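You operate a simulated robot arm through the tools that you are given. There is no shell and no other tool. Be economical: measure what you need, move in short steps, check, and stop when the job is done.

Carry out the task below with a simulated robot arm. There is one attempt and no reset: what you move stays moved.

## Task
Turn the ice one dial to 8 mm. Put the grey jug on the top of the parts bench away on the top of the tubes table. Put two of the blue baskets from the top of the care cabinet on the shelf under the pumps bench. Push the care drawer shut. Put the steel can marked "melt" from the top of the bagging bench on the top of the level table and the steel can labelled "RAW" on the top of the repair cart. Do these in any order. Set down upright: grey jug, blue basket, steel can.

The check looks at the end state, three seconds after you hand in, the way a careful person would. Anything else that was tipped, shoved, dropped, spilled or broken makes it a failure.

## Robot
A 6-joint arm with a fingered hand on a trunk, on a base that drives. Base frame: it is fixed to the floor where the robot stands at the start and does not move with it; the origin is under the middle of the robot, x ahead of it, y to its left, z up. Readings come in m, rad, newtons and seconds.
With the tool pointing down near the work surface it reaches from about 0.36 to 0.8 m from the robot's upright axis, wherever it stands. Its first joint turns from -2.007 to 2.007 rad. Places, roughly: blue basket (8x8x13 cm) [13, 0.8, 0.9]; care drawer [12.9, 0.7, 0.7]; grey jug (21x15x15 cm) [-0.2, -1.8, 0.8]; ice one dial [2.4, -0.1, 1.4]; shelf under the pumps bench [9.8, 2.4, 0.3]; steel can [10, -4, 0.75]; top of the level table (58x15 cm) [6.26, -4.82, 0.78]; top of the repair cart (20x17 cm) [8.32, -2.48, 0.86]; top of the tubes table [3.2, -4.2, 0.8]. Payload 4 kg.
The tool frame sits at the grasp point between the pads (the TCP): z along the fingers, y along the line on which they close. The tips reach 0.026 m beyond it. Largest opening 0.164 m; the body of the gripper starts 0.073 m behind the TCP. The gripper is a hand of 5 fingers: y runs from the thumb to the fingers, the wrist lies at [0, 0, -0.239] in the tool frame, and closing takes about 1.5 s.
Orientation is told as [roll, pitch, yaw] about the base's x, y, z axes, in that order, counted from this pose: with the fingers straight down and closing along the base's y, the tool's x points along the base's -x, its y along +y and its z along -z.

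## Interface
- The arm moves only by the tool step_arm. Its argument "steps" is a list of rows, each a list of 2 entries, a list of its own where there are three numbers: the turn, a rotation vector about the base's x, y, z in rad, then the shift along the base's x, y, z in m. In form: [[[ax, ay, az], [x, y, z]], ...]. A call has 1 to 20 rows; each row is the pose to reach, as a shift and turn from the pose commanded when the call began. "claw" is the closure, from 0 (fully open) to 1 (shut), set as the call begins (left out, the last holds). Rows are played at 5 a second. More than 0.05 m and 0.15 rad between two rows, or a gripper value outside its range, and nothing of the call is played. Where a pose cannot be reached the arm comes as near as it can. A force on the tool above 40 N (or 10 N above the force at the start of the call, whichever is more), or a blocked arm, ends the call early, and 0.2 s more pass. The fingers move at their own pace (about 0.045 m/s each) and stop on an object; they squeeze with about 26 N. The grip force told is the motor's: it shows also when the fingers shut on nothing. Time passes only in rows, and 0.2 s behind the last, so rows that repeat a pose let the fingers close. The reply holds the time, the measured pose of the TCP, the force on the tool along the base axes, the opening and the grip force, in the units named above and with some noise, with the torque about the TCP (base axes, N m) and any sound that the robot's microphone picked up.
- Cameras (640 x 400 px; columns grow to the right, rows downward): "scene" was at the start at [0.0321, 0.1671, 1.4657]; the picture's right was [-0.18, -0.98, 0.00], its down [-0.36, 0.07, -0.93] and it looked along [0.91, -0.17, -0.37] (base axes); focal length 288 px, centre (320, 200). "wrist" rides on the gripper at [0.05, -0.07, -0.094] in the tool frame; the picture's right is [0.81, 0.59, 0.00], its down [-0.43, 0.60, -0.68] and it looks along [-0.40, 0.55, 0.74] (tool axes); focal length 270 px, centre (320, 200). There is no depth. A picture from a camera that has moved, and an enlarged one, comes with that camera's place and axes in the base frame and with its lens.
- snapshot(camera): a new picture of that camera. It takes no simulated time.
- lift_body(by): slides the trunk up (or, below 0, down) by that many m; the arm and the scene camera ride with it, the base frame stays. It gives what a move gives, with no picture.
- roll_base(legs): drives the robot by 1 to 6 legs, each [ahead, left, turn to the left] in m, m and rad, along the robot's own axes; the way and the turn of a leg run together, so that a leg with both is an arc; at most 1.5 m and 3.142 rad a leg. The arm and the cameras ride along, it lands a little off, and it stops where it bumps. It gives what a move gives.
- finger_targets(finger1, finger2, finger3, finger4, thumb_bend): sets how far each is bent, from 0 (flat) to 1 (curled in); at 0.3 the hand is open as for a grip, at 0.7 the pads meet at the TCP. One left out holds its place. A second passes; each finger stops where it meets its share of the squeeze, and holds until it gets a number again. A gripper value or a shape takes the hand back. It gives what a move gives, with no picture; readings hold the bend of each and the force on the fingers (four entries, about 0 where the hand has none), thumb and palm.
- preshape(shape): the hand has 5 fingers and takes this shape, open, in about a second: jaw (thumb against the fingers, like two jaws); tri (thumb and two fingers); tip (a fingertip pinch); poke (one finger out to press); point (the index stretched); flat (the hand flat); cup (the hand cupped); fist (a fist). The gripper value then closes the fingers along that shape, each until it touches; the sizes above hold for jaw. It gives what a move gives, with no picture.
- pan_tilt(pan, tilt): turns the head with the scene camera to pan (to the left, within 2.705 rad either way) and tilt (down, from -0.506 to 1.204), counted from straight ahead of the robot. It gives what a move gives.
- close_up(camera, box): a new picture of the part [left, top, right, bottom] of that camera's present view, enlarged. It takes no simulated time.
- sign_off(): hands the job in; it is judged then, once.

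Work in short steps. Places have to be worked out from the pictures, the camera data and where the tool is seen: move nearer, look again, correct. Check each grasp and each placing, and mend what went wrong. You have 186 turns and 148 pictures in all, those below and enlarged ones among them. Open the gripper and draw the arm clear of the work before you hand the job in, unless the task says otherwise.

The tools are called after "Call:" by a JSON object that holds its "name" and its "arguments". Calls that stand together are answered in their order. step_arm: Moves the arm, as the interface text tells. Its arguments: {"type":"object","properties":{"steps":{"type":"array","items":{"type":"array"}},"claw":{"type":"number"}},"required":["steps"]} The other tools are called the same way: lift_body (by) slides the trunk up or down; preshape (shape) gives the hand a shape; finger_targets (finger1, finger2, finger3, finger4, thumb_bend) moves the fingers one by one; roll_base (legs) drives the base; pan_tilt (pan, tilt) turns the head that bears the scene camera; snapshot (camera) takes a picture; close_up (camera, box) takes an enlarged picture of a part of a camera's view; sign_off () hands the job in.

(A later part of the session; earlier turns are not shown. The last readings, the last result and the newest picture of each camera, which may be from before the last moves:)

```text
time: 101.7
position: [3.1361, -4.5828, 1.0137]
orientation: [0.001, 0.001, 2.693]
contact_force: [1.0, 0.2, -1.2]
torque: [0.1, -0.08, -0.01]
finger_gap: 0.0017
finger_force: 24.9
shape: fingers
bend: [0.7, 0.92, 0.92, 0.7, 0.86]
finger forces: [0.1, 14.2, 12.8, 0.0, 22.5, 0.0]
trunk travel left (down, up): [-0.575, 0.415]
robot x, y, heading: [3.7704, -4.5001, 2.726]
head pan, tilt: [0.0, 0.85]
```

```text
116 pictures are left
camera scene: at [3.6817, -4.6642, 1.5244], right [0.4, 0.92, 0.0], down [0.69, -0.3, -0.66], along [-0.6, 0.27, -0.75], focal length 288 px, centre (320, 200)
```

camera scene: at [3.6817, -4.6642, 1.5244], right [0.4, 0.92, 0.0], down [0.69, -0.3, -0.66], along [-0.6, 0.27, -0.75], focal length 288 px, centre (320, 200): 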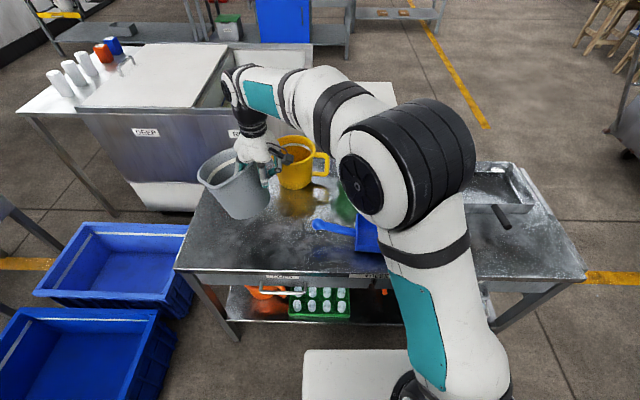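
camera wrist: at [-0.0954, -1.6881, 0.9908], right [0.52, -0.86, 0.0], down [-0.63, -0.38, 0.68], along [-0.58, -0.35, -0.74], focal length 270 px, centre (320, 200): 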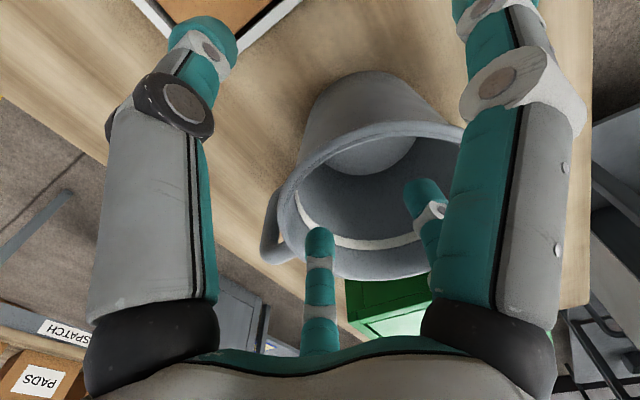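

Jug hangs over the free spot. Lower gently; the call stops on contact.

Call:
{"name": "step_arm", "arguments": {"steps": [[[0, 0, 0], [0, 0, -0.02]], [[0, 0, 0], [0, 0, -0.04]], [[0, 0, 0], [0, 0, -0.055]], [[0, 0, 0], [0, 0, -0.065]], [[0, 0, 0], [0, 0, -0.07]], [[0, 0, 0], [0, 0, -0.075]], [[0, 0, 0], [0, 0, -0.08]], [[0, 0, 0], [0, 0, -0.085]]]}}

Call:
{"name": "close_up", "arguments": {"camera": "scene", "box": [160, 110, 400, 260]}}

```text
time: 103.5
position: [3.1364, -4.5824, 0.9274]
orientation: [0.001, 0.002, 2.694]
contact_force: [0.8, 0.6, -1.5]
torque: [0.08, -0.11, -0.03]
finger_gap: 0.002
finger_force: 24.9
shape: fingers
bend: [0.7, 0.92, 0.92, 0.7, 0.86]
finger forces: [0.0, 14.2, 12.8, 0.0, 22.5, 0.0]
trunk travel left (down, up): [-0.575, 0.415]
robot x, y, heading: [3.77, -4.5001, 2.728]
head pan, tilt: [0.0, 0.85]
```

```text
2.67 times, centred on (280, 185) of scene
camera zoom: at [3.6815, -4.6642, 1.5243], right [0.4, 0.92, 0.0], down [0.69, -0.3, -0.66], along [-0.6, 0.27, -0.75], focal length 768 px, centre (427, 240)
```

zoom: 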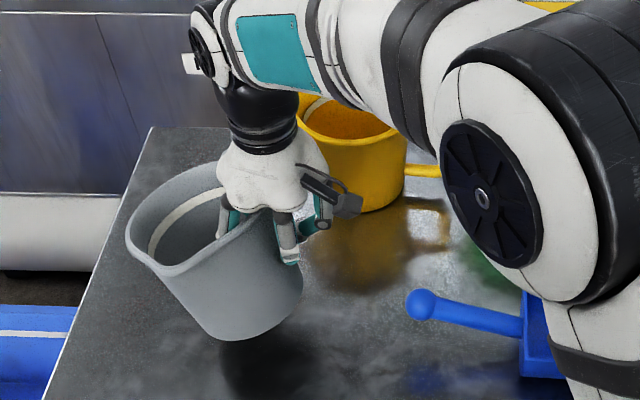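

No contact yet and the jug leans about 10°. I right it with a small roll of the tool and continue downwards.

Call:
{"name": "step_arm", "arguments": {"steps": [[[-0.07, 0.03, 0], [0, 0, 0]], [[-0.138, 0.06, 0], [0, 0, 0]], [[-0.138, 0.06, 0], [0, 0, -0.005]], [[-0.138, 0.06, 0], [0, 0, -0.01]], [[-0.138, 0.06, 0], [0, 0, -0.015]], [[-0.138, 0.06, 0], [0, 0, -0.02]]]}}

Call:
{"name": "close_up", "arguments": {"camera": "scene", "box": [160, 110, 400, 260]}}

```text
time: 104.9
position: [3.1375, -4.5832, 0.9066]
orientation: [0.151, 0.006, 2.693]
contact_force: [0.4, -0.2, -2.4]
torque: [0.07, -0.09, 0.0]
finger_gap: 0.0018
finger_force: 24.6
shape: fingers
bend: [0.7, 0.92, 0.92, 0.7, 0.86]
finger forces: [0.1, 14.2, 12.8, 0.0, 22.8, 0.0]
trunk travel left (down, up): [-0.575, 0.415]
robot x, y, heading: [3.7753, -4.5032, 2.726]
head pan, tilt: [0.0, 0.85]
```

```text
2.67 times, centred on (280, 185) of scene
camera zoom: at [3.6815, -4.6642, 1.5243], right [0.4, 0.92, 0.0], down [0.69, -0.3, -0.66], along [-0.6, 0.27, -0.75], focal length 768 px, centre (427, 240)
```

zoom: 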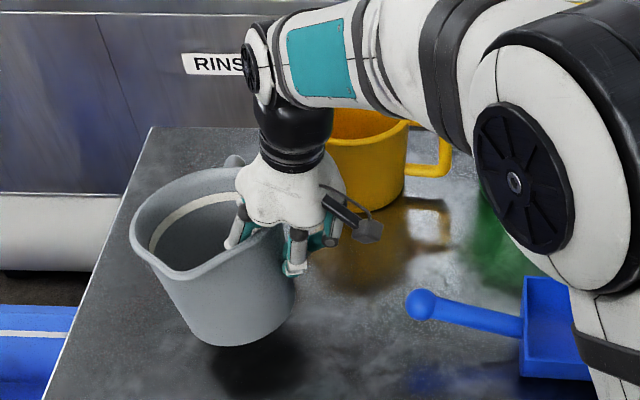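

Upright now and still a little above. Continue lowering until contact.

Call:
{"name": "step_arm", "arguments": {"steps": [[[0, 0, 0], [0, 0, -0.005]], [[0, 0, 0], [0, 0, -0.01]], [[0, 0, 0], [0, 0, -0.015]], [[0, 0, 0], [0, 0, -0.02]], [[0, 0, 0], [0, 0, -0.025]], [[0, 0, 0], [0, 0, -0.03]], [[0, 0, 0], [0, 0, -0.035]], [[0, 0, 0], [0, 0, -0.04]]]}}

Call:
{"name": "close_up", "arguments": {"camera": "scene", "box": [160, 110, 400, 260]}}

```text
time: 106.7
position: [3.1359, -4.5831, 0.8676]
orientation: [0.149, 0.007, 2.694]
contact_force: [0.2, 0.0, -2.2]
torque: [0.1, -0.11, -0.01]
finger_gap: 0.002
finger_force: 25.0
shape: fingers
bend: [0.7, 0.92, 0.92, 0.7, 0.86]
finger forces: [0.0, 14.2, 12.8, 0.0, 22.8, 0.0]
trunk travel left (down, up): [-0.575, 0.415]
robot x, y, heading: [3.7726, -4.5, 2.731]
head pan, tilt: [0.0, 0.85]
```

```text
2.67 times, centred on (280, 185) of scene
camera zoom: at [3.6815, -4.6642, 1.5243], right [0.4, 0.92, 0.0], down [0.69, -0.3, -0.66], along [-0.6, 0.27, -0.75], focal length 768 px, centre (427, 240)
```

zoom: 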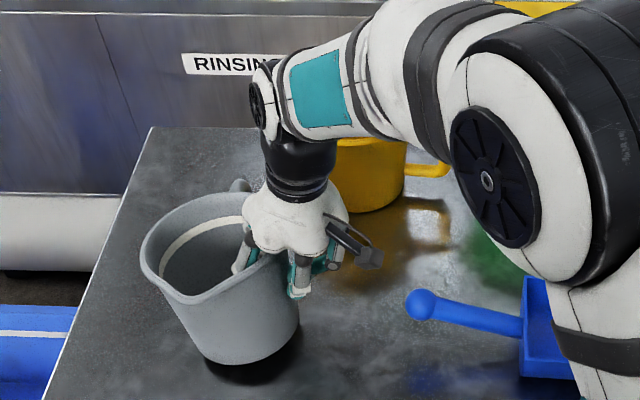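

Close to the table (shadow near the base). Continue in 5 mm rows.

Call:
{"name": "step_arm", "arguments": {"steps": [[[0, 0, 0], [0, 0, -0.005]], [[0, 0, 0], [0, 0, -0.01]], [[0, 0, 0], [0, 0, -0.015]], [[0, 0, 0], [0, 0, -0.02]], [[0, 0, 0], [0, 0, -0.023]]]}}

Call:
{"name": "close_up", "arguments": {"camera": "scene", "box": [160, 110, 400, 260]}}

```text
time: 107.9
position: [3.1377, -4.5816, 0.846]
orientation: [0.153, 0.006, 2.695]
contact_force: [-0.8, 2.5, 9.3]
torque: [-0.16, 0.11, 0.04]
finger_gap: 0.0026
finger_force: 27.4
shape: fingers
bend: [0.7, 0.93, 0.93, 0.7, 0.87]
finger forces: [0.0, 14.9, 15.1, 0.1, 24.6, 0.0]
trunk travel left (down, up): [-0.575, 0.415]
robot x, y, heading: [3.7726, -4.5006, 2.732]
head pan, tilt: [0.0, 0.85]
```

```text
2.67 times, centred on (280, 185) of scene
camera zoom: at [3.6824, -4.6639, 1.5246], right [0.4, 0.92, 0.0], down [0.69, -0.3, -0.66], along [-0.6, 0.27, -0.75], focal length 768 px, centre (427, 240)
```

zoom: 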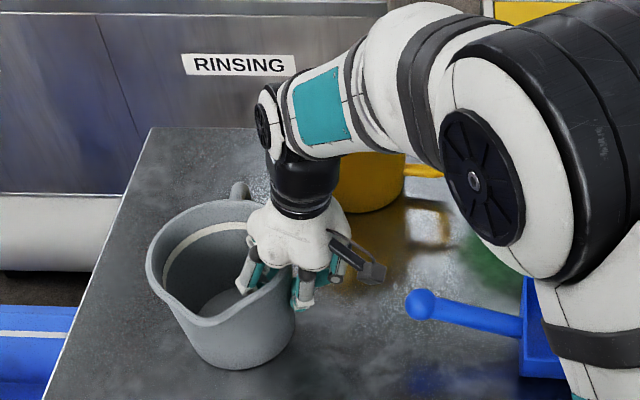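

Contact made (≈11 N down). Release the fingers.

Call:
{"name": "finger_targets", "arguments": {"finger1": 0.35, "finger2": 0.5, "finger3": 0.5, "finger4": 0.35, "thumb_bend": 0.4}}

Call:
{"name": "close_up", "arguments": {"camera": "scene", "box": [160, 110, 400, 260]}}

```text
time: 108.9
position: [3.1383, -4.5812, 0.8456]
orientation: [0.15, 0.007, 2.693]
contact_force: [-0.2, 0.3, -0.5]
torque: [-0.01, -0.02, 0.0]
finger_gap: 0.0733
finger_force: 0.0
shape: fingers
bend: [0.35, 0.5, 0.5, 0.35, 0.4]
finger forces: [0.1, 0.1, 0.0, 0.1, 0.0, 0.0]
trunk travel left (down, up): [-0.575, 0.415]
robot x, y, heading: [3.771, -4.5004, 2.731]
head pan, tilt: [0.0, 0.85]
```

```text
2.67 times, centred on (280, 185) of scene
camera zoom: at [3.6817, -4.6642, 1.5243], right [0.4, 0.92, 0.0], down [0.69, -0.3, -0.66], along [-0.6, 0.27, -0.75], focal length 768 px, centre (427, 240)
```

zoom: 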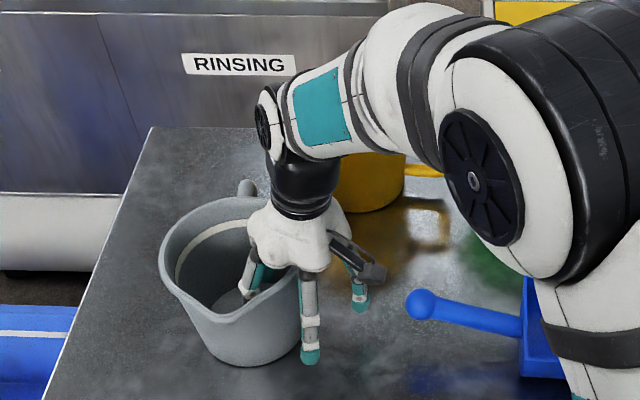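

Jug stands free. Withdraw straight up, then level the tool.

Call:
{"name": "step_arm", "arguments": {"steps": [[[0, 0, 0], [0, 0, 0.02]], [[0, 0, 0], [0, 0, 0.05]], [[0, 0, 0], [0, 0, 0.09]], [[0, 0, 0], [0, 0, 0.13]], [[0.07, -0.03, 0], [0, 0, 0.17]], [[0.138, -0.06, 0], [0, 0, 0.21]], [[0.138, -0.06, 0], [0, 0, 0.25]], [[0.138, -0.06, 0], [0, 0, 0.25]]]}}

Call:
{"name": "close_up", "arguments": {"camera": "scene", "box": [160, 60, 400, 260]}}

```text
time: 110.7
position: [3.1407, -4.5809, 1.0905]
orientation: [0.001, -0.004, 2.693]
contact_force: [0.4, -0.1, -0.3]
torque: [0.0, 0.03, -0.02]
finger_gap: 0.0734
finger_force: 0.1
shape: fingers
bend: [0.35, 0.5, 0.5, 0.35, 0.4]
finger forces: [0.0, 0.0, 0.0, 0.1, 0.0, 0.0]
out of reach, approached as far as the arm can: row 7, 8
trunk travel left (down, up): [-0.575, 0.415]
robot x, y, heading: [3.7772, -4.5006, 2.731]
head pan, tilt: [0.0, 0.85]
```

```text
2.00 times, centred on (280, 160) of scene
camera zoom: at [3.6816, -4.6642, 1.5243], right [0.4, 0.92, 0.0], down [0.69, -0.3, -0.66], along [-0.6, 0.27, -0.75], focal length 576 px, centre (400, 280)
```

zoom: 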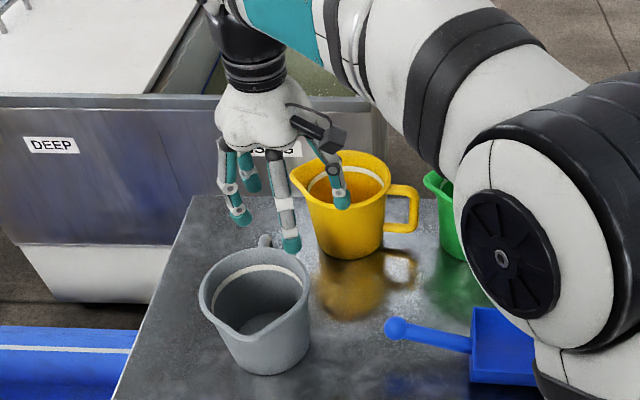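

The jug stands upright. Next the cans; I tuck the arm, lift a bit, back away and look toward the level table near (6.26,-4.82).

Call:
{"name": "lift_body", "arguments": {"by": 0.15}}

Call:
{"name": "roll_base", "arguments": {"legs": [[-0.25, 0, 0], [0, 0, 3.0]]}}

Call:
{"name": "pan_tilt", "arguments": {"pan": 0.35, "tilt": 0.3}}

Call:
{"name": "snapshot", "arguments": {"camera": "scene"}}

```text
time: 112.4
position: [3.14, -4.5799, 1.2406]
orientation: [0.002, -0.004, 2.695]
contact_force: [-0.1, 0.8, -0.2]
torque: [0.0, -0.02, 0.02]
finger_gap: 0.0734
finger_force: 0.2
shape: fingers
bend: [0.35, 0.5, 0.5, 0.35, 0.4]
finger forces: [0.0, 0.0, 0.0, 0.0, 0.0, 0.1]
trunk travel left (down, up): [-0.725, 0.265]
robot x, y, heading: [3.7729, -4.5017, 2.726]
head pan, tilt: [0.0, 0.85]
```

```text
time: 121.5
position: [4.6343, -4.5469, 1.2405]
orientation: [0.003, -0.004, -0.492]
contact_force: [-0.3, -0.6, -0.5]
torque: [0.0, 0.02, 0.01]
finger_gap: 0.0732
finger_force: 0.1
shape: fingers
bend: [0.35, 0.5, 0.5, 0.35, 0.4]
finger forces: [0.1, 0.0, 0.0, 0.1, 0.0, 0.0]
trunk travel left (down, up): [-0.725, 0.265]
robot x, y, heading: [3.9969, -4.5983, -0.457]
head pan, tilt: [0.0, 0.85]
```

```text
time: 122.5
position: [4.6339, -4.5474, 1.2406]
orientation: [0.005, -0.003, -0.493]
contact_force: [0.2, -1.2, -0.2]
torque: [-0.01, 0.02, -0.02]
finger_gap: 0.0734
finger_force: 0.1
shape: fingers
bend: [0.35, 0.5, 0.5, 0.35, 0.4]
finger forces: [0.0, 0.0, 0.0, 0.0, 0.0, 0.1]
trunk travel left (down, up): [-0.725, 0.265]
robot x, y, heading: [4.001, -4.6008, -0.462]
head pan, tilt: [0.351, 0.3]
```

```text
109 pictures are left
camera scene: at [4.121, -4.4177, 1.7226], right [-0.11, -0.99, 0.0], down [-0.29, 0.03, -0.95], along [0.95, -0.1, -0.3], focal length 288 px, centre (320, 200)
```

scene: 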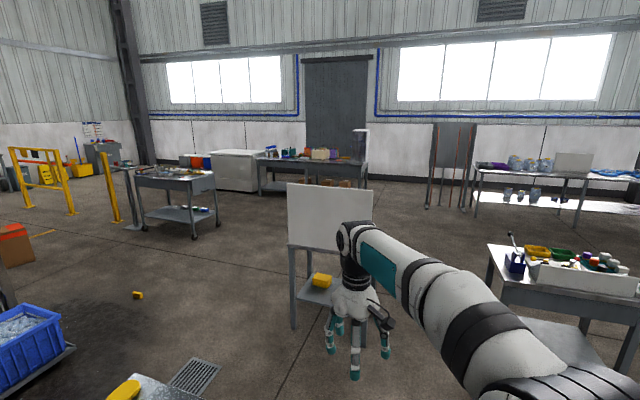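

The level table is the one with a standing white board facing me; the cart on casters at left is the repair cart, and the bagging bench is straight beyond. I raise the trunk and drive round to the north of the level table.

Call:
{"name": "lift_body", "arguments": {"by": 0.2}}

Call:
{"name": "roll_base", "arguments": {"legs": [[0, 0, 0.46], [1.25, 0.1, 0], [0.9, 0.85, 0]]}}

Call:
{"name": "pan_tilt", "arguments": {"pan": -1.3, "tilt": 0.6}}

Call:
{"name": "snapshot", "arguments": {"camera": "scene"}}

```text
time: 124.6
position: [4.6338, -4.5475, 1.4401]
orientation: [0.003, -0.002, -0.491]
contact_force: [-0.7, 0.2, 0.0]
torque: [0.03, -0.01, -0.01]
finger_gap: 0.0732
finger_force: 0.1
shape: fingers
bend: [0.35, 0.5, 0.5, 0.35, 0.4]
finger forces: [0.0, 0.1, 0.1, 0.0, 0.0, 0.0]
trunk travel left (down, up): [-0.925, 0.065]
robot x, y, heading: [3.9956, -4.599, -0.452]
head pan, tilt: [0.351, 0.3]
```

```text
time: 138.2
position: [6.6857, -3.3034, 1.4396]
orientation: [0.002, -0.003, -0.016]
contact_force: [-0.2, -0.7, 0.7]
torque: [-0.01, 0.02, -0.02]
finger_gap: 0.0732
finger_force: 0.0
shape: fingers
bend: [0.35, 0.5, 0.5, 0.35, 0.4]
finger forces: [0.1, 0.0, 0.0, 0.1, 0.0, 0.1]
trunk travel left (down, up): [-0.925, 0.065]
robot x, y, heading: [6.1426, -3.6366, 0.021]
head pan, tilt: [0.351, 0.3]
```

```text
time: 139.9
position: [6.6836, -3.3035, 1.4381]
orientation: [0.002, -0.004, -0.017]
contact_force: [0.2, 0.0, 0.5]
torque: [0.02, 0.02, 0.03]
finger_gap: 0.073
finger_force: 0.1
shape: fingers
bend: [0.35, 0.5, 0.5, 0.35, 0.4]
finger forces: [0.0, 0.0, 0.1, 0.1, 0.0, 0.1]
trunk travel left (down, up): [-0.925, 0.065]
robot x, y, heading: [6.1388, -3.6387, 0.017]
head pan, tilt: [-1.3, 0.6]
```

```text
108 pictures are left
camera scene: at [6.1048, -3.5425, 1.8953], right [-0.96, -0.29, 0.0], down [-0.16, 0.54, -0.83], along [0.24, -0.79, -0.56], focal length 288 px, centre (320, 200)
```

scene: 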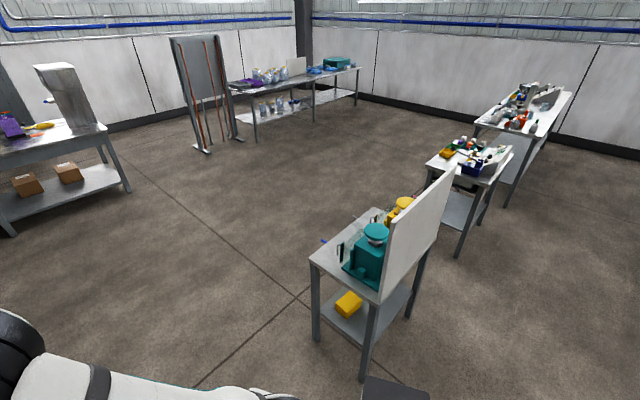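

The level table's open side faces +x, with a teal scale on it. Continue to the bagging bench.

Call:
{"name": "roll_base", "arguments": {"legs": [[1.5, -0.1, 0], [0.8, -0.1, 0]]}}

Call:
{"name": "pan_tilt", "arguments": {"pan": -0.25, "tilt": 0.5}}

Call:
{"name": "snapshot", "arguments": {"camera": "scene"}}

```text
refused: leg 1 is longer than a leg can be; nothing moved
```

```text
time: 141.2
position: [6.6837, -3.304, 1.4394]
orientation: [0.003, -0.003, -0.016]
contact_force: [0.2, 0.2, -0.8]
torque: [0.03, 0.01, 0.0]
finger_gap: 0.0731
finger_force: 0.1
shape: fingers
bend: [0.35, 0.5, 0.5, 0.35, 0.4]
finger forces: [0.0, 0.1, 0.0, 0.0, 0.1, 0.1]
trunk travel left (down, up): [-0.925, 0.065]
robot x, y, heading: [6.1429, -3.6409, 0.023]
head pan, tilt: [-0.25, 0.499]
```

```text
107 pictures are left
camera scene: at [6.1681, -3.4787, 1.9043], right [-0.23, -0.97, 0.0], down [-0.47, 0.11, -0.88], along [0.85, -0.2, -0.48], focal length 288 px, centre (320, 200)
```

scene: 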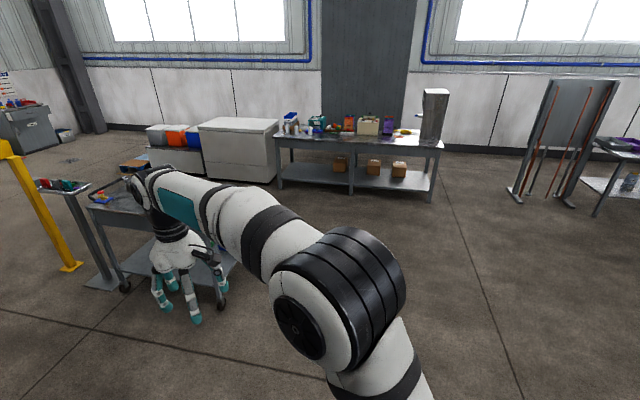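

Drive in shorter legs towards the bench's left end where the cans stand.

Call:
{"name": "roll_base", "arguments": {"legs": [[1.4, -0.15, 0], [1.2, -0.05, 0]]}}

Call:
{"name": "pan_tilt", "arguments": {"pan": -0.25, "tilt": 0.7}}

Call:
{"name": "snapshot", "arguments": {"camera": "scene"}}

```text
time: 154.1
position: [9.3474, -3.5247, 1.4401]
orientation: [0.005, -0.003, -0.046]
contact_force: [0.2, -0.5, -0.4]
torque: [0.0, -0.03, -0.03]
finger_gap: 0.0732
finger_force: 0.1
shape: fingers
bend: [0.35, 0.5, 0.5, 0.35, 0.4]
finger forces: [0.1, 0.0, 0.0, 0.0, 0.1, 0.0]
trunk travel left (down, up): [-0.925, 0.065]
robot x, y, heading: [8.7974, -3.8462, -0.015]
head pan, tilt: [-0.25, 0.499]
```

```text
time: 154.8
position: [9.3467, -3.5254, 1.4396]
orientation: [0.002, -0.005, -0.049]
contact_force: [0.5, -0.6, -0.6]
torque: [0.02, -0.02, -0.01]
finger_gap: 0.0735
finger_force: 0.0
shape: fingers
bend: [0.35, 0.5, 0.5, 0.35, 0.4]
finger forces: [0.0, 0.0, 0.0, 0.0, 0.1, 0.1]
trunk travel left (down, up): [-0.925, 0.065]
robot x, y, heading: [8.7965, -3.8456, -0.015]
head pan, tilt: [-0.25, 0.7]
```

```text
106 pictures are left
camera scene: at [8.8203, -3.6821, 1.8867], right [-0.26, -0.97, 0.0], down [-0.62, 0.17, -0.77], along [0.74, -0.2, -0.64], focal length 288 px, centre (320, 200)
```

scene: 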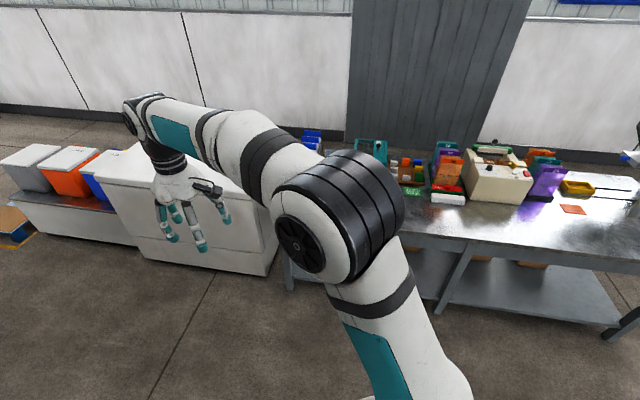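

The arm hides the cans. Turn the base left so the arm is aside, and look right.

Call:
{"name": "roll_base", "arguments": {"legs": [[0, 0, 0.9]]}}

Call:
{"name": "pan_tilt", "arguments": {"pan": -1.05, "tilt": 0.7}}

Call:
{"name": "snapshot", "arguments": {"camera": "scene"}}

```text
time: 157.5
position: [8.8926, -3.2146, 1.4408]
orientation: [0.004, -0.003, 0.844]
contact_force: [0.3, -0.5, 0.3]
torque: [0.0, 0.0, 0.0]
finger_gap: 0.0731
finger_force: 0.0
shape: fingers
bend: [0.35, 0.5, 0.5, 0.35, 0.4]
finger forces: [0.0, 0.1, 0.0, 0.0, 0.0, 0.0]
trunk travel left (down, up): [-0.925, 0.065]
robot x, y, heading: [8.7965, -3.8454, 0.883]
head pan, tilt: [-0.25, 0.7]
```

```text
time: 158.7
position: [8.8923, -3.2147, 1.4396]
orientation: [0.004, -0.004, 0.844]
contact_force: [-0.2, -0.6, -0.3]
torque: [0.01, 0.02, 0.0]
finger_gap: 0.0733
finger_force: 0.0
shape: fingers
bend: [0.35, 0.5, 0.5, 0.35, 0.4]
finger forces: [0.0, 0.1, 0.1, 0.0, 0.0, 0.0]
trunk travel left (down, up): [-0.925, 0.065]
robot x, y, heading: [8.7942, -3.8462, 0.881]
head pan, tilt: [-1.051, 0.7]
```

```text
105 pictures are left
camera scene: at [8.6982, -3.7886, 1.8866], right [-0.17, -0.99, 0.0], down [-0.63, 0.11, -0.77], along [0.75, -0.13, -0.64], focal length 288 px, centre (320, 200)
```

scene: 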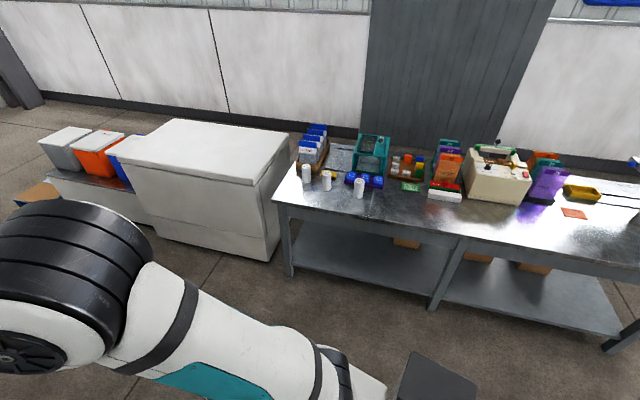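

Call:
{"name": "close_up", "arguments": {"camera": "scene", "box": [275, 135, 419, 225]}}

```text
4.44 times, centred on (347, 180) of scene
camera zoom: at [8.6982, -3.7886, 1.8866], right [-0.17, -0.99, 0.0], down [-0.63, 0.11, -0.77], along [0.75, -0.13, -0.64], focal length 1279 px, centre (200, 289)
```

zoom: 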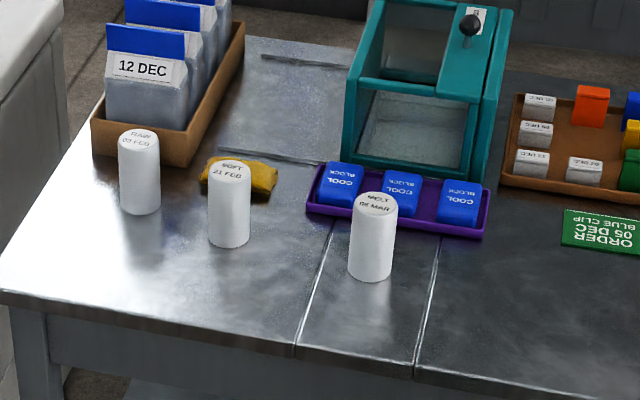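

Cans: RAW (left), SOFT, MELT (right). MELT base ≈(10.06,-4.27) if the bench top is ≈0.72. I move to face it from about 0.6 m.

Call:
{"name": "roll_base", "arguments": {"legs": [[0, 0, -1.34], [0.7, 0.18, 0]]}}

Call:
{"name": "pan_tilt", "arguments": {"pan": -0.1, "tilt": 0.9}}

Call:
{"name": "snapshot", "arguments": {"camera": "scene"}}

Call:
{"name": "snapshot", "arguments": {"camera": "wrist"}}

```text
time: 166.0
position: [10.1295, -3.9844, 1.4387]
orientation: [0.004, -0.003, -0.521]
contact_force: [-0.1, 0.8, 0.3]
torque: [0.02, 0.0, 0.02]
finger_gap: 0.0732
finger_force: 0.0
shape: fingers
bend: [0.35, 0.5, 0.5, 0.35, 0.4]
finger forces: [0.0, 0.0, 0.0, 0.0, 0.1, 0.0]
trunk travel left (down, up): [-0.925, 0.065]
robot x, y, heading: [9.492, -4.0205, -0.483]
head pan, tilt: [-1.051, 0.7]
```

```text
time: 167.2
position: [10.1285, -3.9856, 1.4396]
orientation: [0.004, -0.003, -0.521]
contact_force: [0.3, 0.9, -0.1]
torque: [0.01, 0.01, -0.01]
finger_gap: 0.0733
finger_force: 0.1
shape: fingers
bend: [0.35, 0.5, 0.5, 0.35, 0.4]
finger forces: [0.0, 0.0, 0.0, 0.0, 0.1, 0.0]
trunk travel left (down, up): [-0.925, 0.065]
robot x, y, heading: [9.4925, -4.0185, -0.487]
head pan, tilt: [-0.099, 0.901]
```

```text
103 pictures are left
camera scene: at [9.5894, -3.8686, 1.8705], right [-0.55, -0.83, 0.0], down [-0.65, 0.43, -0.62], along [0.52, -0.34, -0.78], focal length 288 px, centre (320, 200)
```

scene: 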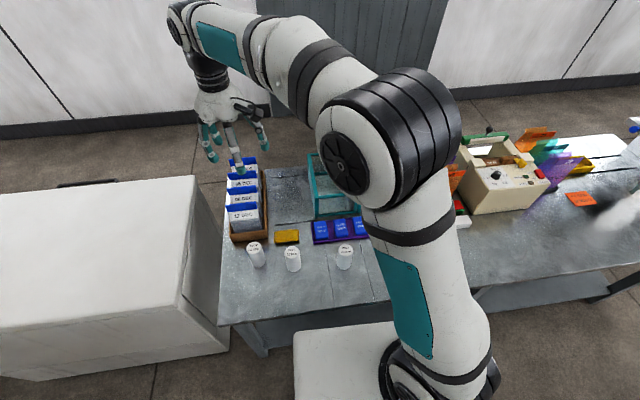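

```text
102 pictures are left
camera wrist: at [10.0486, -4.0192, 1.5308], right [-0.41, 0.91, 0.0], down [0.67, 0.3, 0.68], along [0.62, 0.28, -0.73], focal length 270 px, centre (320, 200)
```

wrist: 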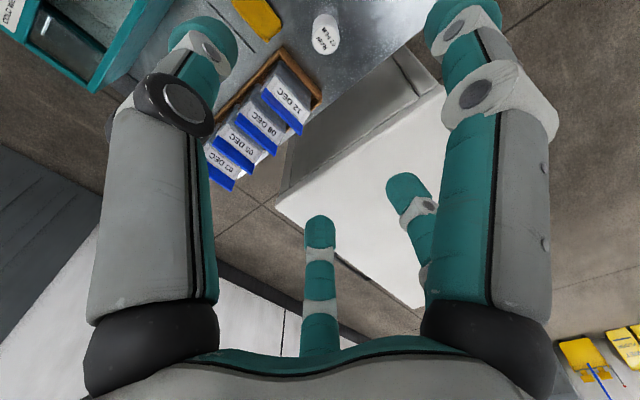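

Combining both scene views: MELT top ≈(9.983,-4.241,0.90), RAW top ≈(10.178,-3.958,0.907). A close-up will sharpen this.

Call:
{"name": "close_up", "arguments": {"camera": "scene", "box": [220, 215, 380, 305]}}

```text
4.00 times, centred on (300, 260) of scene
camera zoom: at [9.5894, -3.8686, 1.8705], right [-0.55, -0.83, 0.0], down [-0.65, 0.43, -0.62], along [0.52, -0.34, -0.78], focal length 1151 px, centre (400, -40)
```

zoom: 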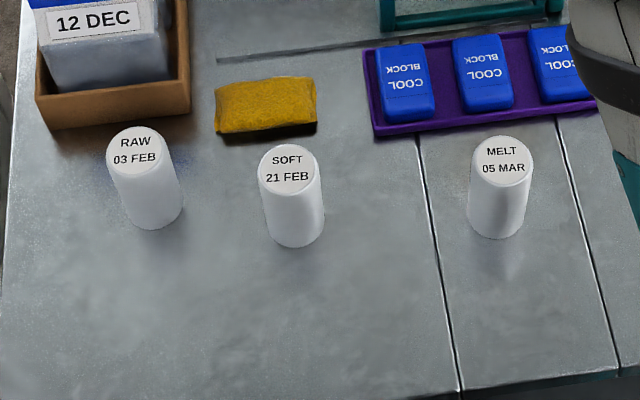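

MELT centre ≈(9.974,-4.238), top z≈0.905, diameter ≈0.058, bench ≈0.77. Lower the trunk, preset a round five-finger opening and go above it.

Call:
{"name": "lift_body", "arguments": {"by": -0.3}}

Call:
{"name": "finger_targets", "arguments": {"finger1": 0.4, "finger2": 0.4, "finger3": 0.4, "finger4": 0.4, "thumb_bend": 0.4}}

Call:
{"name": "step_arm", "arguments": {"steps": [[[0, 0, 0], [-0.025, -0.042, 0]], [[0, 0, 0], [-0.05, -0.084, 0]], [[0, 0, 0], [-0.075, -0.126, 0]], [[0, 0, 0], [-0.1, -0.168, 0]], [[0, 0, 0], [-0.126, -0.21, 0]], [[0, 0, 0], [-0.154, -0.2524, 0]], [[0, 0, 0], [-0.154, -0.2524, -0.04]], [[0, 0, 0], [-0.154, -0.2524, -0.08]], [[0, 0, 0], [-0.154, -0.2524, -0.12]], [[0, 0, 0], [-0.154, -0.2524, -0.12]]]}}

Call:
{"name": "snapshot", "arguments": {"camera": "scene"}}

Call:
{"name": "snapshot", "arguments": {"camera": "wrist"}}

```text
time: 170.2
position: [10.129, -3.9842, 1.1397]
orientation: [0.003, -0.004, -0.523]
contact_force: [-0.2, -0.1, 0.7]
torque: [-0.04, -0.02, 0.03]
finger_gap: 0.0732
finger_force: 0.0
shape: fingers
bend: [0.35, 0.5, 0.5, 0.35, 0.4]
finger forces: [0.0, 0.1, 0.0, 0.0, 0.0, 0.0]
trunk travel left (down, up): [-0.625, 0.365]
robot x, y, heading: [9.4922, -4.0183, -0.486]
head pan, tilt: [-0.099, 0.901]
```

```text
time: 171.2
position: [10.1287, -3.9837, 1.1392]
orientation: [0.004, -0.004, -0.521]
contact_force: [0.1, 0.2, -0.2]
torque: [0.02, -0.02, -0.02]
finger_gap: 0.0675
finger_force: 0.0
shape: fingers
bend: [0.4, 0.4, 0.4, 0.4, 0.4]
finger forces: [0.0, 0.0, 0.0, 0.1, 0.0, 0.0]
trunk travel left (down, up): [-0.625, 0.365]
robot x, y, heading: [9.4941, -4.0185, -0.484]
head pan, tilt: [-0.099, 0.901]
```

```text
refused: row 6 steps farther than a row can; nothing moved
```

```text
100 pictures are left
camera scene: at [9.5895, -3.8685, 1.5704], right [-0.55, -0.83, 0.0], down [-0.65, 0.43, -0.62], along [0.52, -0.34, -0.78], focal length 288 px, centre (320, 200)
```

scene: 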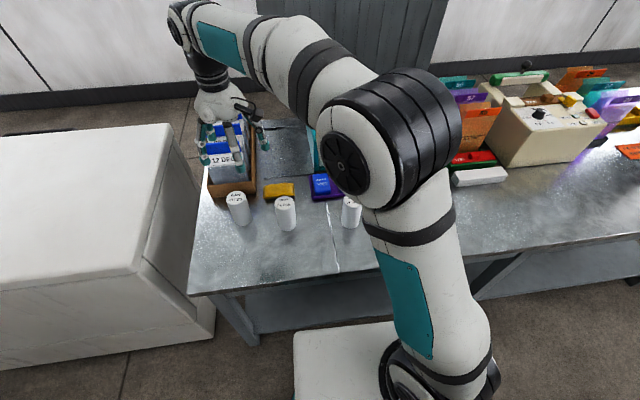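

```text
99 pictures are left
camera wrist: at [10.0487, -4.0193, 1.2307], right [-0.41, 0.91, 0.0], down [0.67, 0.3, 0.68], along [0.62, 0.28, -0.73], focal length 270 px, centre (320, 200)
```

wrist: 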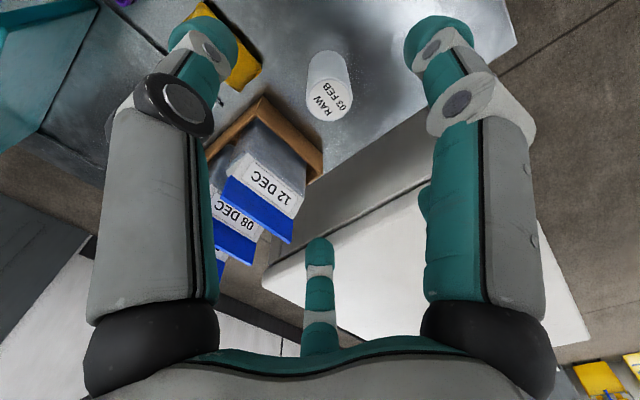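

Row limit exceeded; wrist view confirms RAW at (10.168,-3.953). Replay with smaller rows.

Call:
{"name": "step_arm", "arguments": {"steps": [[[0, 0, 0], [-0.022, -0.036, 0]], [[0, 0, 0], [-0.044, -0.072, 0]], [[0, 0, 0], [-0.066, -0.108, 0]], [[0, 0, 0], [-0.088, -0.144, 0]], [[0, 0, 0], [-0.11, -0.18, 0]], [[0, 0, 0], [-0.132, -0.216, 0]], [[0, 0, 0], [-0.154, -0.253, 0]], [[0, 0, 0], [-0.154, -0.253, -0.04]], [[0, 0, 0], [-0.154, -0.253, -0.08]], [[0, 0, 0], [-0.154, -0.253, -0.12]], [[0, 0, 0], [-0.154, -0.253, -0.12]]]}}

Call:
{"name": "snapshot", "arguments": {"camera": "wrist"}}

Call:
{"name": "close_up", "arguments": {"camera": "scene", "box": [220, 110, 460, 260]}}

```text
time: 173.6
position: [9.9714, -4.2383, 1.0167]
orientation: [0.004, -0.004, -0.523]
contact_force: [-0.7, 0.5, -0.5]
torque: [0.01, 0.0, -0.02]
finger_gap: 0.0669
finger_force: 0.0
shape: fingers
bend: [0.4, 0.4, 0.4, 0.4, 0.4]
finger forces: [0.1, 0.0, 0.0, 0.1, 0.0, 0.1]
trunk travel left (down, up): [-0.625, 0.365]
robot x, y, heading: [9.4917, -4.0207, -0.484]
head pan, tilt: [-0.099, 0.901]
```

```text
98 pictures are left
camera wrist: at [9.8918, -4.2727, 1.1084], right [-0.41, 0.91, 0.0], down [0.67, 0.3, 0.68], along [0.62, 0.28, -0.73], focal length 270 px, centre (320, 200)
```

wrist: 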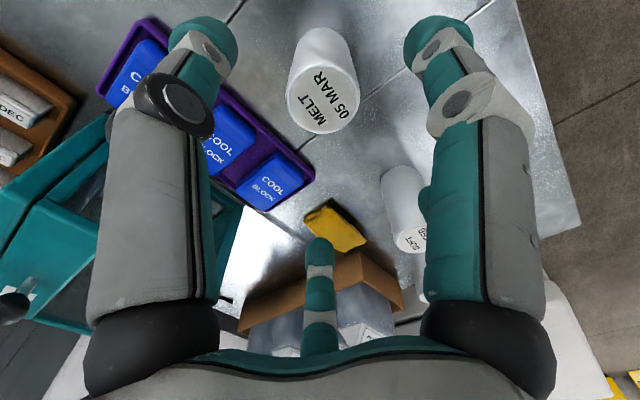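

```text
2.67 times, centred on (340, 185) of scene
camera zoom: at [9.5893, -3.8685, 1.5705], right [-0.55, -0.83, 0.0], down [-0.65, 0.43, -0.62], along [0.52, -0.34, -0.78], focal length 768 px, centre (267, 240)
```

zoom: 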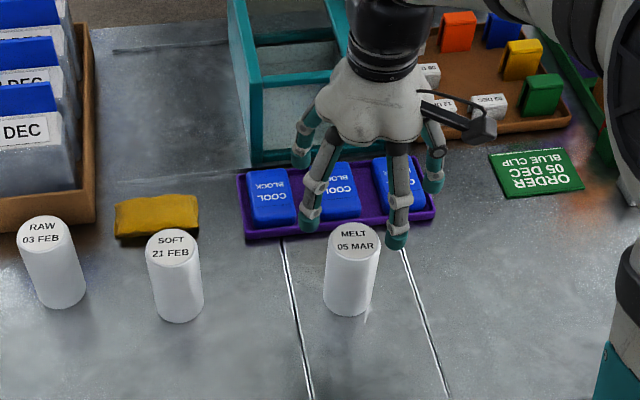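

Wrist view gives MELT at (9.967,-4.236); TCP is centred. Descend 16 cm and close all fingers.

Call:
{"name": "step_arm", "arguments": {"steps": [[[0, 0, 0], [-0.003, 0.001, -0.04]], [[0, 0, 0], [-0.003, 0.001, -0.08]], [[0, 0, 0], [-0.003, 0.001, -0.12]], [[0, 0, 0], [-0.003, 0.001, -0.15]], [[0, 0, 0], [-0.003, 0.001, -0.16]], [[0, 0, 0], [-0.003, 0.001, -0.16]]]}}

Call:
{"name": "finger_targets", "arguments": {"finger1": 0.65, "finger2": 0.65, "finger3": 0.65, "finger4": 0.65, "thumb_bend": 0.65}}

Call:
{"name": "close_up", "arguments": {"camera": "scene", "box": [220, 110, 460, 260]}}

```text
time: 175.0
position: [9.9698, -4.2355, 0.8575]
orientation: [0.003, -0.004, -0.521]
contact_force: [0.6, -0.4, -0.1]
torque: [0.0, -0.03, 0.03]
finger_gap: 0.0673
finger_force: 0.0
shape: fingers
bend: [0.4, 0.4, 0.4, 0.4, 0.4]
finger forces: [0.1, 0.0, 0.0, 0.0, 0.0, 0.0]
trunk travel left (down, up): [-0.625, 0.365]
robot x, y, heading: [9.4943, -4.021, -0.487]
head pan, tilt: [-0.099, 0.901]
```

```text
time: 176.0
position: [9.9692, -4.2356, 0.8592]
orientation: [0.003, -0.005, -0.523]
contact_force: [-0.8, -1.4, 3.0]
torque: [-0.04, 0.03, 0.0]
finger_gap: 0.0258
finger_force: 19.5
shape: fingers
bend: [0.58, 0.58, 0.57, 0.58, 0.59]
finger forces: [6.8, 6.9, 7.1, 7.1, 11.0, 0.0]
trunk travel left (down, up): [-0.625, 0.365]
robot x, y, heading: [9.4941, -4.0161, -0.485]
head pan, tilt: [-0.099, 0.901]
```

```text
2.67 times, centred on (340, 185) of scene
camera zoom: at [9.5891, -3.8688, 1.5705], right [-0.55, -0.83, 0.0], down [-0.65, 0.43, -0.62], along [0.52, -0.34, -0.78], focal length 768 px, centre (267, 240)
```

zoom: 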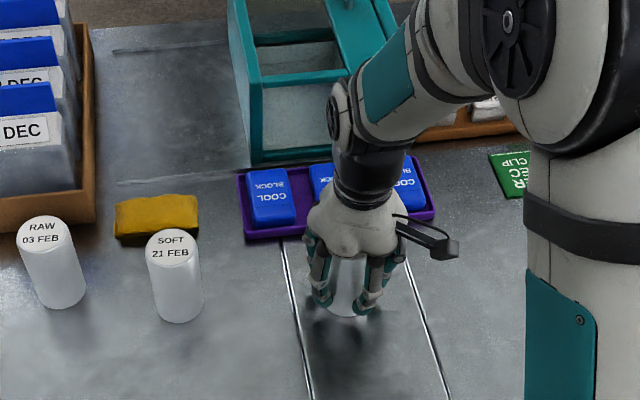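

All five fingers hold the can evenly. Lift and check.

Call:
{"name": "finger_targets", "arguments": {"finger1": 0.7, "finger2": 0.7, "finger3": 0.7, "finger4": 0.7, "thumb_bend": 0.7}}

Call:
{"name": "step_arm", "arguments": {"steps": [[[0, 0, 0], [0, 0, 0.03]], [[0, 0, 0], [0, 0, 0.06]], [[0, 0, 0], [0, 0, 0.1]], [[0, 0, 0], [0, 0, 0.14]], [[0, 0, 0], [0, 0, 0.18]], [[0, 0, 0], [0, 0, 0.18]]]}}

Call:
{"name": "close_up", "arguments": {"camera": "scene", "box": [220, 60, 460, 260]}}

```text
time: 177.0
position: [9.9697, -4.2347, 0.8577]
orientation: [0.001, -0.004, -0.522]
contact_force: [-0.5, -0.5, 1.8]
torque: [0.07, -0.06, -0.01]
finger_gap: 0.0249
finger_force: 24.3
shape: fingers
bend: [0.58, 0.57, 0.57, 0.58, 0.6]
finger forces: [6.6, 8.9, 9.3, 7.1, 16.6, 0.0]
trunk travel left (down, up): [-0.625, 0.365]
robot x, y, heading: [9.492, -4.0155, -0.483]
head pan, tilt: [-0.099, 0.901]
```

```text
time: 178.4
position: [9.9715, -4.2343, 1.0418]
orientation: [0.004, -0.003, -0.52]
contact_force: [0.1, 0.2, -3.2]
torque: [-0.03, 0.01, -0.01]
finger_gap: 0.0248
finger_force: 23.5
shape: fingers
bend: [0.59, 0.57, 0.56, 0.58, 0.61]
finger forces: [6.4, 8.8, 9.1, 7.2, 15.9, 0.0]
trunk travel left (down, up): [-0.625, 0.365]
robot x, y, heading: [9.4933, -4.013, -0.483]
head pan, tilt: [-0.099, 0.901]
```

```text
2.00 times, centred on (340, 160) of scene
camera zoom: at [9.5897, -3.8687, 1.5704], right [-0.55, -0.83, 0.0], down [-0.65, 0.43, -0.62], along [0.52, -0.34, -0.78], focal length 576 px, centre (280, 280)
```

zoom: 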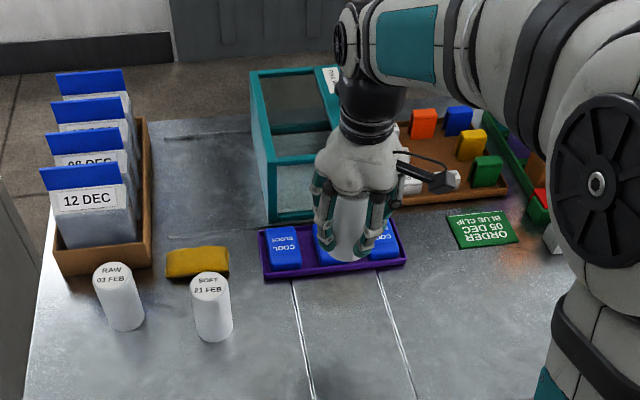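

MELT is held upright. Back off, turn round and drive toward the open (+x) side of the level table.

Call:
{"name": "roll_base", "arguments": {"legs": [[-0.6, 0, 0], [0, 0, -2.07], [1.3, 0, 0], [0.65, 0, 0], [0, 0, -0.95]]}}

Call:
{"name": "pan_tilt", "arguments": {"pan": 0.3, "tilt": 0.5}}

Call:
{"name": "snapshot", "arguments": {"camera": "scene"}}

```text
time: 198.6
position: [6.8413, -4.7005, 1.0416]
orientation: [0.003, -0.002, 2.743]
contact_force: [0.2, -0.1, -3.3]
torque: [0.01, 0.01, 0.01]
finger_gap: 0.0236
finger_force: 22.7
shape: fingers
bend: [0.59, 0.57, 0.56, 0.58, 0.61]
finger forces: [5.9, 7.8, 9.4, 6.6, 15.4, 0.0]
trunk travel left (down, up): [-0.625, 0.365]
robot x, y, heading: [7.3445, -4.8564, 2.776]
head pan, tilt: [-0.099, 0.901]
```

```text
time: 199.5
position: [6.842, -4.7011, 1.0403]
orientation: [0.003, -0.005, 2.74]
contact_force: [0.4, -0.2, -2.1]
torque: [0.01, -0.04, 0.0]
finger_gap: 0.0237
finger_force: 22.2
shape: fingers
bend: [0.59, 0.57, 0.56, 0.58, 0.61]
finger forces: [5.9, 7.7, 9.5, 6.6, 15.3, 0.1]
trunk travel left (down, up): [-0.625, 0.365]
robot x, y, heading: [7.3393, -4.8573, 2.781]
head pan, tilt: [0.3, 0.499]
```

```text
94 pictures are left
camera scene: at [7.2438, -5.0464, 1.6042], right [0.07, 1.0, 0.0], down [0.48, -0.03, -0.88], along [-0.88, 0.06, -0.48], focal length 288 px, centre (320, 200)
```

scene: 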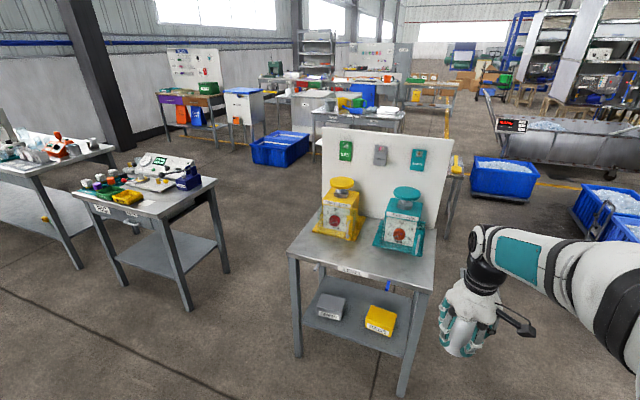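

The level table has two scales at the back and a free front strip. Close-up to check the strip.

Call:
{"name": "close_up", "arguments": {"camera": "scene", "box": [270, 180, 462, 300]}}

```text
3.33 times, centred on (366, 240) of scene
camera zoom: at [7.2438, -5.0464, 1.6042], right [0.07, 1.0, 0.0], down [0.48, -0.03, -0.88], along [-0.88, 0.06, -0.48], focal length 959 px, centre (167, 67)
```

zoom: 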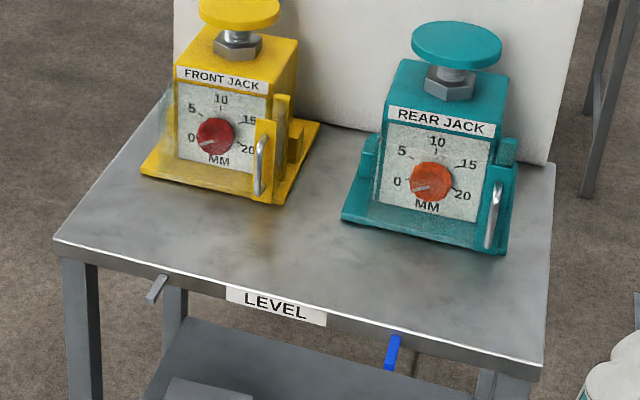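

Strip centre confirmed at (6.25,-4.83), ~9 cm inside the edge. Raise a bit for clearance above the jacks and move in.

Call:
{"name": "lift_body", "arguments": {"by": 0.15}}

Call:
{"name": "roll_base", "arguments": {"legs": [[0.48, 0.17, 0]]}}

Call:
{"name": "pan_tilt", "arguments": {"pan": 0.1, "tilt": 0.8}}

Call:
{"name": "snapshot", "arguments": {"camera": "scene"}}

```text
time: 201.2
position: [6.8416, -4.7007, 1.1901]
orientation: [0.003, -0.005, 2.74]
contact_force: [0.3, -0.1, -3.2]
torque: [-0.02, -0.01, 0.02]
finger_gap: 0.0236
finger_force: 22.8
shape: fingers
bend: [0.59, 0.57, 0.56, 0.58, 0.61]
finger forces: [5.9, 7.9, 9.5, 6.6, 15.4, 0.1]
trunk travel left (down, up): [-0.775, 0.215]
robot x, y, heading: [7.342, -4.857, 2.779]
head pan, tilt: [0.3, 0.499]
```

```text
time: 204.2
position: [6.3369, -4.7005, 1.1921]
orientation: [0.004, -0.003, 2.75]
contact_force: [0.1, 0.0, -2.4]
torque: [0.0, -0.02, -0.01]
finger_gap: 0.0236
finger_force: 22.6
shape: fingers
bend: [0.59, 0.57, 0.56, 0.58, 0.61]
finger forces: [5.8, 7.8, 9.3, 6.6, 15.4, 0.1]
trunk travel left (down, up): [-0.775, 0.215]
robot x, y, heading: [6.8439, -4.852, 2.788]
head pan, tilt: [0.3, 0.499]
```

```text
time: 205.0
position: [6.3381, -4.7012, 1.191]
orientation: [0.004, -0.004, 2.75]
contact_force: [0.0, -0.8, -3.3]
torque: [-0.05, 0.0, -0.02]
finger_gap: 0.0237
finger_force: 22.5
shape: fingers
bend: [0.59, 0.57, 0.56, 0.58, 0.61]
finger forces: [5.9, 7.7, 9.3, 6.7, 15.5, 0.0]
trunk travel left (down, up): [-0.775, 0.215]
robot x, y, heading: [6.8429, -4.8505, 2.788]
head pan, tilt: [0.099, 0.799]
```

```text
92 pictures are left
camera scene: at [6.7565, -5.0276, 1.7284], right [0.25, 0.97, 0.0], down [0.69, -0.18, -0.7], along [-0.68, 0.18, -0.72], focal length 288 px, centre (320, 200)
```

scene: 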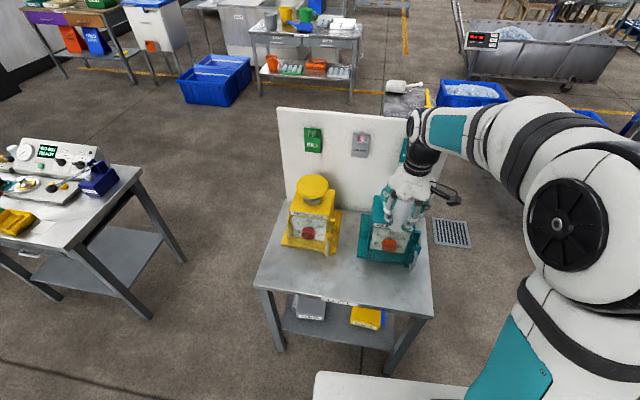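

Target pixel (340,277) is clear between jacks and edge. Move above it and lower to ~5 cm above contact.

Call:
{"name": "step_arm", "arguments": {"steps": [[[0, 0, 0], [-0.025, -0.04, 0]], [[0, 0, 0], [-0.05, -0.08, 0]], [[0, 0, 0], [-0.076, -0.121, 0]], [[0, 0, 0], [-0.076, -0.121, -0.045]], [[0, 0, 0], [-0.076, -0.121, -0.09]], [[0, 0, 0], [-0.076, -0.121, -0.135]], [[0, 0, 0], [-0.076, -0.121, -0.18]], [[0, 0, 0], [-0.076, -0.121, -0.22]], [[0, 0, 0], [-0.076, -0.121, -0.26]], [[0, 0, 0], [-0.076, -0.121, -0.26]]]}}

Call:
{"name": "close_up", "arguments": {"camera": "scene", "box": [240, 160, 448, 330]}}

```text
time: 207.2
position: [6.2632, -4.8202, 0.9301]
orientation: [0.003, -0.005, 2.75]
contact_force: [-1.2, -0.5, -3.1]
torque: [0.01, -0.01, 0.01]
finger_gap: 0.0233
finger_force: 22.6
shape: fingers
bend: [0.59, 0.57, 0.56, 0.58, 0.61]
finger forces: [5.8, 8.0, 9.4, 6.5, 15.2, 0.0]
trunk travel left (down, up): [-0.775, 0.215]
robot x, y, heading: [6.8393, -4.8503, 2.788]
head pan, tilt: [0.099, 0.799]
```

```text
2.35 times, centred on (344, 245) of scene
camera zoom: at [6.7571, -5.0277, 1.7284], right [0.25, 0.97, 0.0], down [0.69, -0.18, -0.7], along [-0.67, 0.18, -0.72], focal length 677 px, centre (264, 94)
```

zoom: 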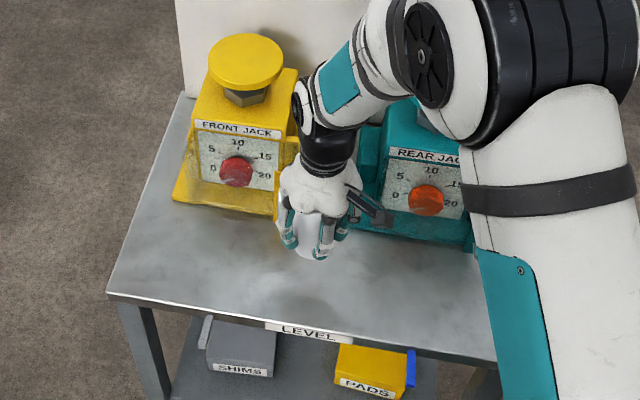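

Shift 1.5 cm toward the edge for clearance from the jacks and lower slowly to contact.

Call:
{"name": "step_arm", "arguments": {"steps": [[[0, 0, 0], [0.014, -0.006, 0]], [[0, 0, 0], [0.014, -0.006, -0.015]], [[0, 0, 0], [0.014, -0.006, -0.03]], [[0, 0, 0], [0.014, -0.006, -0.04]], [[0, 0, 0], [0.014, -0.006, -0.047]], [[0, 0, 0], [0.014, -0.006, -0.054]], [[0, 0, 0], [0.014, -0.006, -0.061]], [[0, 0, 0], [0.014, -0.006, -0.068]], [[0, 0, 0], [0.014, -0.006, -0.075]], [[0, 0, 0], [0.014, -0.006, -0.082]]]}}

Call:
{"name": "close_up", "arguments": {"camera": "scene", "box": [240, 160, 448, 330]}}

```text
time: 209.4
position: [6.2763, -4.8283, 0.8482]
orientation: [0.004, -0.004, 2.75]
contact_force: [-0.9, -0.1, -3.2]
torque: [-0.01, -0.02, 0.02]
finger_gap: 0.0232
finger_force: 22.4
shape: fingers
bend: [0.59, 0.57, 0.56, 0.58, 0.61]
finger forces: [5.8, 8.1, 9.4, 6.4, 15.1, 0.0]
trunk travel left (down, up): [-0.775, 0.215]
robot x, y, heading: [6.8413, -4.8542, 2.788]
head pan, tilt: [0.099, 0.799]
```

```text
2.35 times, centred on (344, 245) of scene
camera zoom: at [6.7563, -5.0277, 1.7283], right [0.25, 0.97, 0.0], down [0.69, -0.18, -0.7], along [-0.67, 0.18, -0.72], focal length 677 px, centre (264, 94)
```

zoom: 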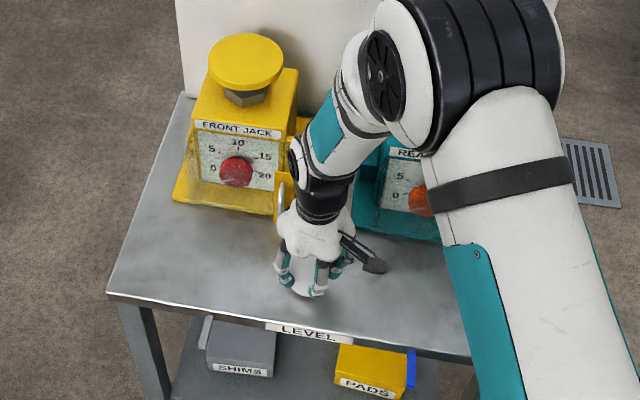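

Triangulating the table label gives the top ≈0.78, so the can bottom is just above. Continue down to contact.

Call:
{"name": "step_arm", "arguments": {"steps": [[[0, 0, 0], [0, 0, -0.006]], [[0, 0, 0], [0, 0, -0.012]], [[0, 0, 0], [0, 0, -0.018]], [[0, 0, 0], [0, 0, -0.024]], [[0, 0, 0], [0, 0, -0.028]]]}}

Call:
{"name": "close_up", "arguments": {"camera": "scene", "box": [240, 160, 448, 330]}}

```text
time: 210.3
position: [6.2741, -4.8273, 0.8372]
orientation: [0.005, -0.011, 2.75]
contact_force: [11.2, 1.8, 31.8]
torque: [0.0, -0.32, -0.1]
finger_gap: 0.0231
finger_force: 28.7
shape: fingers
bend: [0.59, 0.57, 0.56, 0.58, 0.61]
finger forces: [8.9, 10.2, 9.6, 7.4, 21.1, 0.1]
trunk travel left (down, up): [-0.775, 0.215]
robot x, y, heading: [6.8425, -4.853, 2.785]
head pan, tilt: [0.099, 0.799]
stopped in row 4: the force on the tool passed its limit at 42 N (the readings are from after the stop); the commanded pose is now the measured one
```

```text
2.35 times, centred on (344, 245) of scene
camera zoom: at [6.7608, -5.0276, 1.7291], right [0.25, 0.97, 0.0], down [0.69, -0.18, -0.7], along [-0.68, 0.18, -0.72], focal length 677 px, centre (264, 94)
```

zoom: 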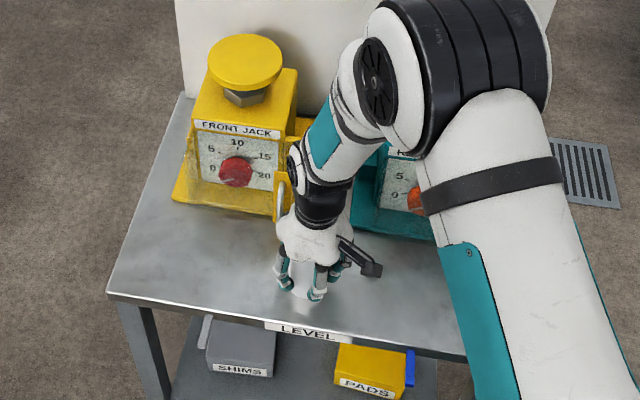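

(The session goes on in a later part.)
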